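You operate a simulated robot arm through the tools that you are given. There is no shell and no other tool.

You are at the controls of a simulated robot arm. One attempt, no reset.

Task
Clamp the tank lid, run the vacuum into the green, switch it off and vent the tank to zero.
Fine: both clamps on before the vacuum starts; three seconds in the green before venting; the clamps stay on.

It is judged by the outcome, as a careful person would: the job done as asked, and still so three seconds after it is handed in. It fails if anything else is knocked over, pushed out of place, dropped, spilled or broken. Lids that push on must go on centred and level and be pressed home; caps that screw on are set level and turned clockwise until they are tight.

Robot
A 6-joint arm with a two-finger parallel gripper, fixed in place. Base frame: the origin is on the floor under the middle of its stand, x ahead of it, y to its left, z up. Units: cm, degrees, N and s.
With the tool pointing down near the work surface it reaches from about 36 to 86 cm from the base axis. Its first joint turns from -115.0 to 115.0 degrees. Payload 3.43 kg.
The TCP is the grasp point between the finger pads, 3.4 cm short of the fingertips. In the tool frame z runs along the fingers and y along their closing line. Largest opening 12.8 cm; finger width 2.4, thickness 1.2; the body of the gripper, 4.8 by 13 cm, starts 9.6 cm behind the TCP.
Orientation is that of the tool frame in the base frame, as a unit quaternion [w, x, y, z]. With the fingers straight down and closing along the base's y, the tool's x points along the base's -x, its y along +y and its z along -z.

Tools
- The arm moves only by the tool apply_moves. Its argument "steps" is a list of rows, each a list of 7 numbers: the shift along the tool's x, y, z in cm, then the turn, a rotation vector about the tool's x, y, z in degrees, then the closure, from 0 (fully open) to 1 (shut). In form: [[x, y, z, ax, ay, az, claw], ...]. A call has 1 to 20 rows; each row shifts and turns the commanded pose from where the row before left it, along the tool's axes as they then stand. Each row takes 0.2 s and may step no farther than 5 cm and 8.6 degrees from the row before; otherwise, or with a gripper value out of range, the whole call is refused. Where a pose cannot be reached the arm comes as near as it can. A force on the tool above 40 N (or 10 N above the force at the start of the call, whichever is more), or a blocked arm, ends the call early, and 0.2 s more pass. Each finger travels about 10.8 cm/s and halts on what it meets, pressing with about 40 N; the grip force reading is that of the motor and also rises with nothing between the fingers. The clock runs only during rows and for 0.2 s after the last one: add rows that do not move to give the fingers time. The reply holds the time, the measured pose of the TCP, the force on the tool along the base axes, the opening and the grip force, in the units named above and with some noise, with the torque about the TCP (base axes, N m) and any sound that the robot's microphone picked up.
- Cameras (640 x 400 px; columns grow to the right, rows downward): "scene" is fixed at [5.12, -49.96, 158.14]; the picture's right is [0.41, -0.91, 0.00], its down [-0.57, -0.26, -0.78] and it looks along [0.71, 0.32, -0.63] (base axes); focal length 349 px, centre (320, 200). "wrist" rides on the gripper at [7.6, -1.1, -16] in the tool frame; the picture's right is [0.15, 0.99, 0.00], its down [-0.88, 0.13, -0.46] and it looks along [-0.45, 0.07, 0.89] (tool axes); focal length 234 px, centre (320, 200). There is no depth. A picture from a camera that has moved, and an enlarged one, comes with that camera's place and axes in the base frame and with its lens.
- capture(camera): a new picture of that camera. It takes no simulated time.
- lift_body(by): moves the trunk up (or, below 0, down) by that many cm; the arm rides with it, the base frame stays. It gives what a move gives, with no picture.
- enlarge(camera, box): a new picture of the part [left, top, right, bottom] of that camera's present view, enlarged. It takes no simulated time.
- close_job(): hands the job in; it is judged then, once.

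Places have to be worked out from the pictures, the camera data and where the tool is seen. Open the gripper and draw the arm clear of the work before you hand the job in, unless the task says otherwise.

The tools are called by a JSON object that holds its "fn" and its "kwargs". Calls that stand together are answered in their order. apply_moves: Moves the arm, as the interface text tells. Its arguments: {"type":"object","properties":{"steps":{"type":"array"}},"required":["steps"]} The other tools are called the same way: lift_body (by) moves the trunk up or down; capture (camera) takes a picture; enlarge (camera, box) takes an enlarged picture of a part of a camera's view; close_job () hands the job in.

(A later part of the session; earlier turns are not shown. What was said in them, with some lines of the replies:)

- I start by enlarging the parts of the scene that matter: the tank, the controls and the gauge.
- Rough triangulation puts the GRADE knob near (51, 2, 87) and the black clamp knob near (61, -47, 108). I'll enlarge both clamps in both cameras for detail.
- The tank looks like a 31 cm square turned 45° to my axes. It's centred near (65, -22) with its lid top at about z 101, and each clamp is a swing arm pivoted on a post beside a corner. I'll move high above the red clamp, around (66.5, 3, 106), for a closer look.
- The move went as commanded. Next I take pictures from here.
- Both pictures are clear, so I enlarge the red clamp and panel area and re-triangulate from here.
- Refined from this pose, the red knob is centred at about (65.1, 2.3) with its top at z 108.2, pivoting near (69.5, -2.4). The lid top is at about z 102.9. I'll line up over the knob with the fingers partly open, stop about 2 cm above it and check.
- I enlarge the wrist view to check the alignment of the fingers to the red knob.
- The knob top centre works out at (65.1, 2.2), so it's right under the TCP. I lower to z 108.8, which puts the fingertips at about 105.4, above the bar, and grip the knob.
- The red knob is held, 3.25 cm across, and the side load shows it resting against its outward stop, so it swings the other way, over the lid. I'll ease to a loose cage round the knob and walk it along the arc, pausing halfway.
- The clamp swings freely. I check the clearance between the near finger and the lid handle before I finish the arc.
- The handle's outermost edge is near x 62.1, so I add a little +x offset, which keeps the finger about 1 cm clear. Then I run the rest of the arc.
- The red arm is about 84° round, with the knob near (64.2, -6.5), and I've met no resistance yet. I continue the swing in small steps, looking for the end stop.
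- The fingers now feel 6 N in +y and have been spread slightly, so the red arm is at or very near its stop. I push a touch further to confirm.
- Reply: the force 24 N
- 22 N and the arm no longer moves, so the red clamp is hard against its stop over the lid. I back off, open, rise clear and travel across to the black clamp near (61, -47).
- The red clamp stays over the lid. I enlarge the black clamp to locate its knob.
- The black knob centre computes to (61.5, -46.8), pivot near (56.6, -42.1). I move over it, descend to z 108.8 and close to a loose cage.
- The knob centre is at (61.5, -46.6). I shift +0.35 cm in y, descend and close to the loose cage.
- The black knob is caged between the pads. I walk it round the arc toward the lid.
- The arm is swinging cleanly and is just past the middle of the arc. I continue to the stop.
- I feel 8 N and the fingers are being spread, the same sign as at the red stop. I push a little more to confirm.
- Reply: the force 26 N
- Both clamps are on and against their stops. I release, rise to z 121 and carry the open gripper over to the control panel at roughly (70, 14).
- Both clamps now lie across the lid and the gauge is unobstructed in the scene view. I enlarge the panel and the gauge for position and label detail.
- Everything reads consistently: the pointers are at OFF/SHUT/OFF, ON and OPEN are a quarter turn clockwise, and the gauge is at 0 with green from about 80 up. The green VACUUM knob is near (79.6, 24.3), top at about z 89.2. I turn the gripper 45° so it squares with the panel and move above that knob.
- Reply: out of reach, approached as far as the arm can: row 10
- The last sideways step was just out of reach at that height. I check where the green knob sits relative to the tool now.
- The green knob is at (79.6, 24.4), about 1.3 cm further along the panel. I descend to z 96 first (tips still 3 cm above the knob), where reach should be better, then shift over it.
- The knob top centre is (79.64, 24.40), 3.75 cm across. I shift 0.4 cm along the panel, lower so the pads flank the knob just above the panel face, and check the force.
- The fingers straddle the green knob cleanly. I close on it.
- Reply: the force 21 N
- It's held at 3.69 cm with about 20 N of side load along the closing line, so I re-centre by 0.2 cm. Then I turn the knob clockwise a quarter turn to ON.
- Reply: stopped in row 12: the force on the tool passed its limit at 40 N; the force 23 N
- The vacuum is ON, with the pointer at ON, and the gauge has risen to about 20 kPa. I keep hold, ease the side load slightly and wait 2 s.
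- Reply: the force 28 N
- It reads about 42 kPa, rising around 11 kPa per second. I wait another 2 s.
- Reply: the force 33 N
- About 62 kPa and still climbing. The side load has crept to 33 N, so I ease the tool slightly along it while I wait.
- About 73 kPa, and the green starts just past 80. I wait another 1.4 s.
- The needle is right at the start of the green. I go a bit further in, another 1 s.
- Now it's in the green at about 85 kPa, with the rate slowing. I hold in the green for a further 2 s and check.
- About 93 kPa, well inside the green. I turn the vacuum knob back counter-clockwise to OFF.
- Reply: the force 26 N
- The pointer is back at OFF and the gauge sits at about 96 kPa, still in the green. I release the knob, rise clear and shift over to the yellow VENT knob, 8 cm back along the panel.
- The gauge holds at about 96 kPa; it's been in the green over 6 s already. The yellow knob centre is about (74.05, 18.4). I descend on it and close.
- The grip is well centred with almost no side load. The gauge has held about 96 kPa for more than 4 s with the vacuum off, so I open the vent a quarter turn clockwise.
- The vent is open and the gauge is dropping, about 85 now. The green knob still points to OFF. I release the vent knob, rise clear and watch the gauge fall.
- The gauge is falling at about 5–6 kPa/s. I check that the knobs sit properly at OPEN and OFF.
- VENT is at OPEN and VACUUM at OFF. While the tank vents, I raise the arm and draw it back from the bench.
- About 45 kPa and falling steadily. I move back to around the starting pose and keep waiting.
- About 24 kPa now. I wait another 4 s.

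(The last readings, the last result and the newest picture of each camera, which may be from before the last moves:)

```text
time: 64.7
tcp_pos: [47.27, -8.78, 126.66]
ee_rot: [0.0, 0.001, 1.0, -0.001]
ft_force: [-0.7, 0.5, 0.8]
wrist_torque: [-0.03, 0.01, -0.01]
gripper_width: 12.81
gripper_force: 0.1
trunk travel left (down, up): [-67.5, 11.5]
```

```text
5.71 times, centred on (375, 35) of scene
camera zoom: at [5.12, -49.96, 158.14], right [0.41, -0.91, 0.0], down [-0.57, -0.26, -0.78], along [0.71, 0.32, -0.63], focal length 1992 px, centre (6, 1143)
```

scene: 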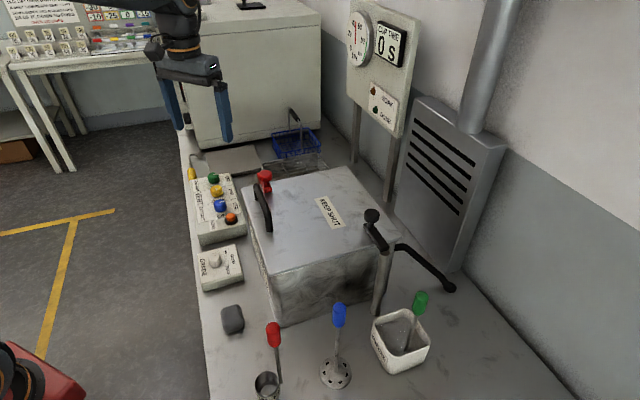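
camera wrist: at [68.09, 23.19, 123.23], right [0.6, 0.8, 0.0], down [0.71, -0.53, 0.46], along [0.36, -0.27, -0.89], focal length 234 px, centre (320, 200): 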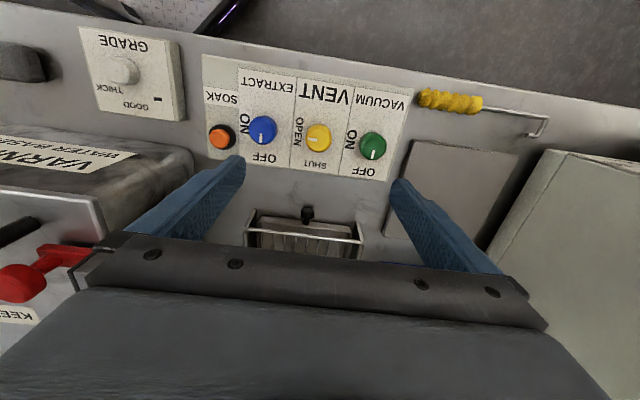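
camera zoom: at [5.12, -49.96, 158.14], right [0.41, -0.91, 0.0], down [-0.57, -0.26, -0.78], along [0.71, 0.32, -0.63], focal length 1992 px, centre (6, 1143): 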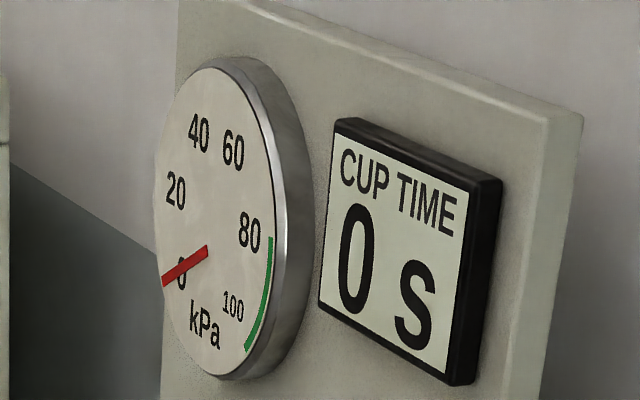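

Nearly there, at about 4 kPa. I wait another 4 s.

{"fn": "apply_moves", "kwargs": {"steps": [[0, 0, 0, 0, 0, 0, 0], [0, 0, 0, 0, 0, 0, 0], [0, 0, 0, 0, 0, 0, 0], [0, 0, 0, 0, 0, 0, 0], [0, 0, 0, 0, 0, 0, 0], [0, 0, 0, 0, 0, 0, 0], [0, 0, 0, 0, 0, 0, 0], [0, 0, 0, 0, 0, 0, 0], [0, 0, 0, 0, 0, 0, 0], [0, 0, 0, 0, 0, 0, 0], [0, 0, 0, 0, 0, 0, 0], [0, 0, 0, 0, 0, 0, 0], [0, 0, 0, 0, 0, 0, 0], [0, 0, 0, 0, 0, 0, 0], [0, 0, 0, 0, 0, 0, 0], [0, 0, 0, 0, 0, 0, 0], [0, 0, 0, 0, 0, 0, 0], [0, 0, 0, 0, 0, 0, 0], [0, 0, 0, 0, 0, 0, 0], [0, 0, 0, 0, 0, 0, 0]]}}

{"fn": "enlarge", "kwargs": {"camera": "scene", "box": [340, 0, 410, 70]}}

{"fn": "capture", "kwargs": {"camera": "scene"}}

{"fn": "enlarge", "kwargs": {"camera": "scene", "box": [185, 150, 420, 300]}}

```text
time: 68.9
tcp_pos: [47.17, -8.59, 126.81]
ee_rot: [-0.001, 0.001, 1.0, -0.001]
ft_force: [0.0, 1.2, 0.3]
wrist_torque: [-0.01, -0.02, -0.01]
gripper_width: 12.79
gripper_force: 0.0
trunk travel left (down, up): [-67.5, 11.5]
```

```text
5.71 times, centred on (375, 35) of scene
camera zoom: at [5.12, -49.96, 158.14], right [0.41, -0.91, 0.0], down [-0.57, -0.26, -0.78], along [0.71, 0.32, -0.63], focal length 1992 px, centre (6, 1143)
```

zoom: 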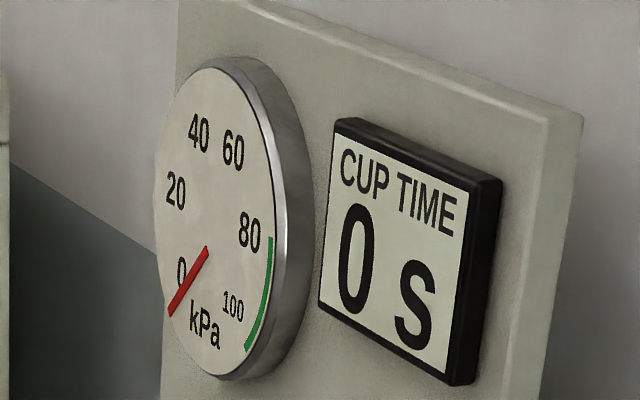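

```text
taken
```

scene: 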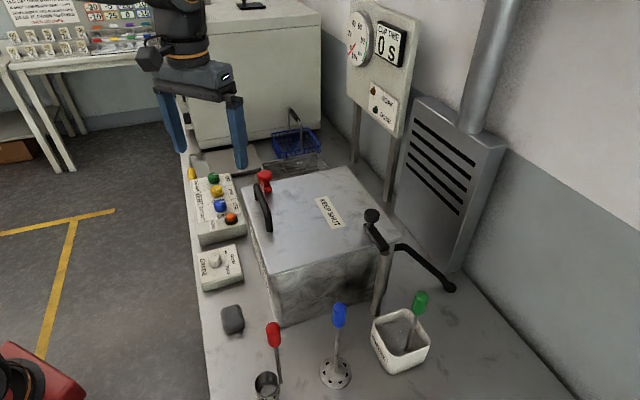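

```text
2.67 times, centred on (302, 225) of scene
camera zoom: at [5.12, -49.96, 158.14], right [0.41, -0.91, 0.0], down [-0.57, -0.26, -0.78], along [0.71, 0.32, -0.63], focal length 930 px, centre (367, 133)
```

zoom: 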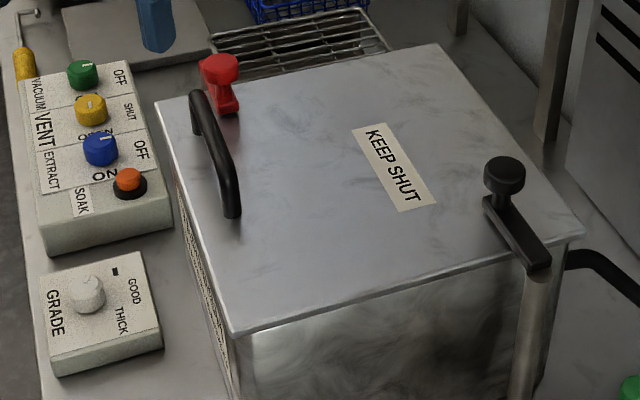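

The needle is back exactly where it rested at the start, at 0. The vacuum is OFF, the vent OPEN and both clamps are still across the lid. Nothing else has moved and the open gripper is drawn clear, so I hand the job in.

{"fn": "close_job", "kwargs": {}}

```text
The job is handed in.
```

The job is done and handed in. Both clamps are on, the vacuum is off, and the tank is vented to zero.

- **Clamps:** I swung the red and black clamps over the lid until they hit their stops, before starting the vacuum. Both were still across the lid in the last picture.
- **Vacuum:** It ran up to about 96 kPa, well inside the green, and was then switched off. The gauge was in the green for about 8 seconds before venting, and it held steady for more than 4 of those with the vacuum off.
- **Venting:** The vent is open and the gauge needle is back where it sat at the start, at 0. I left the vent knob on OPEN.

Nothing else on the bench looks moved, and the arm is back near its starting pose with the gripper open.
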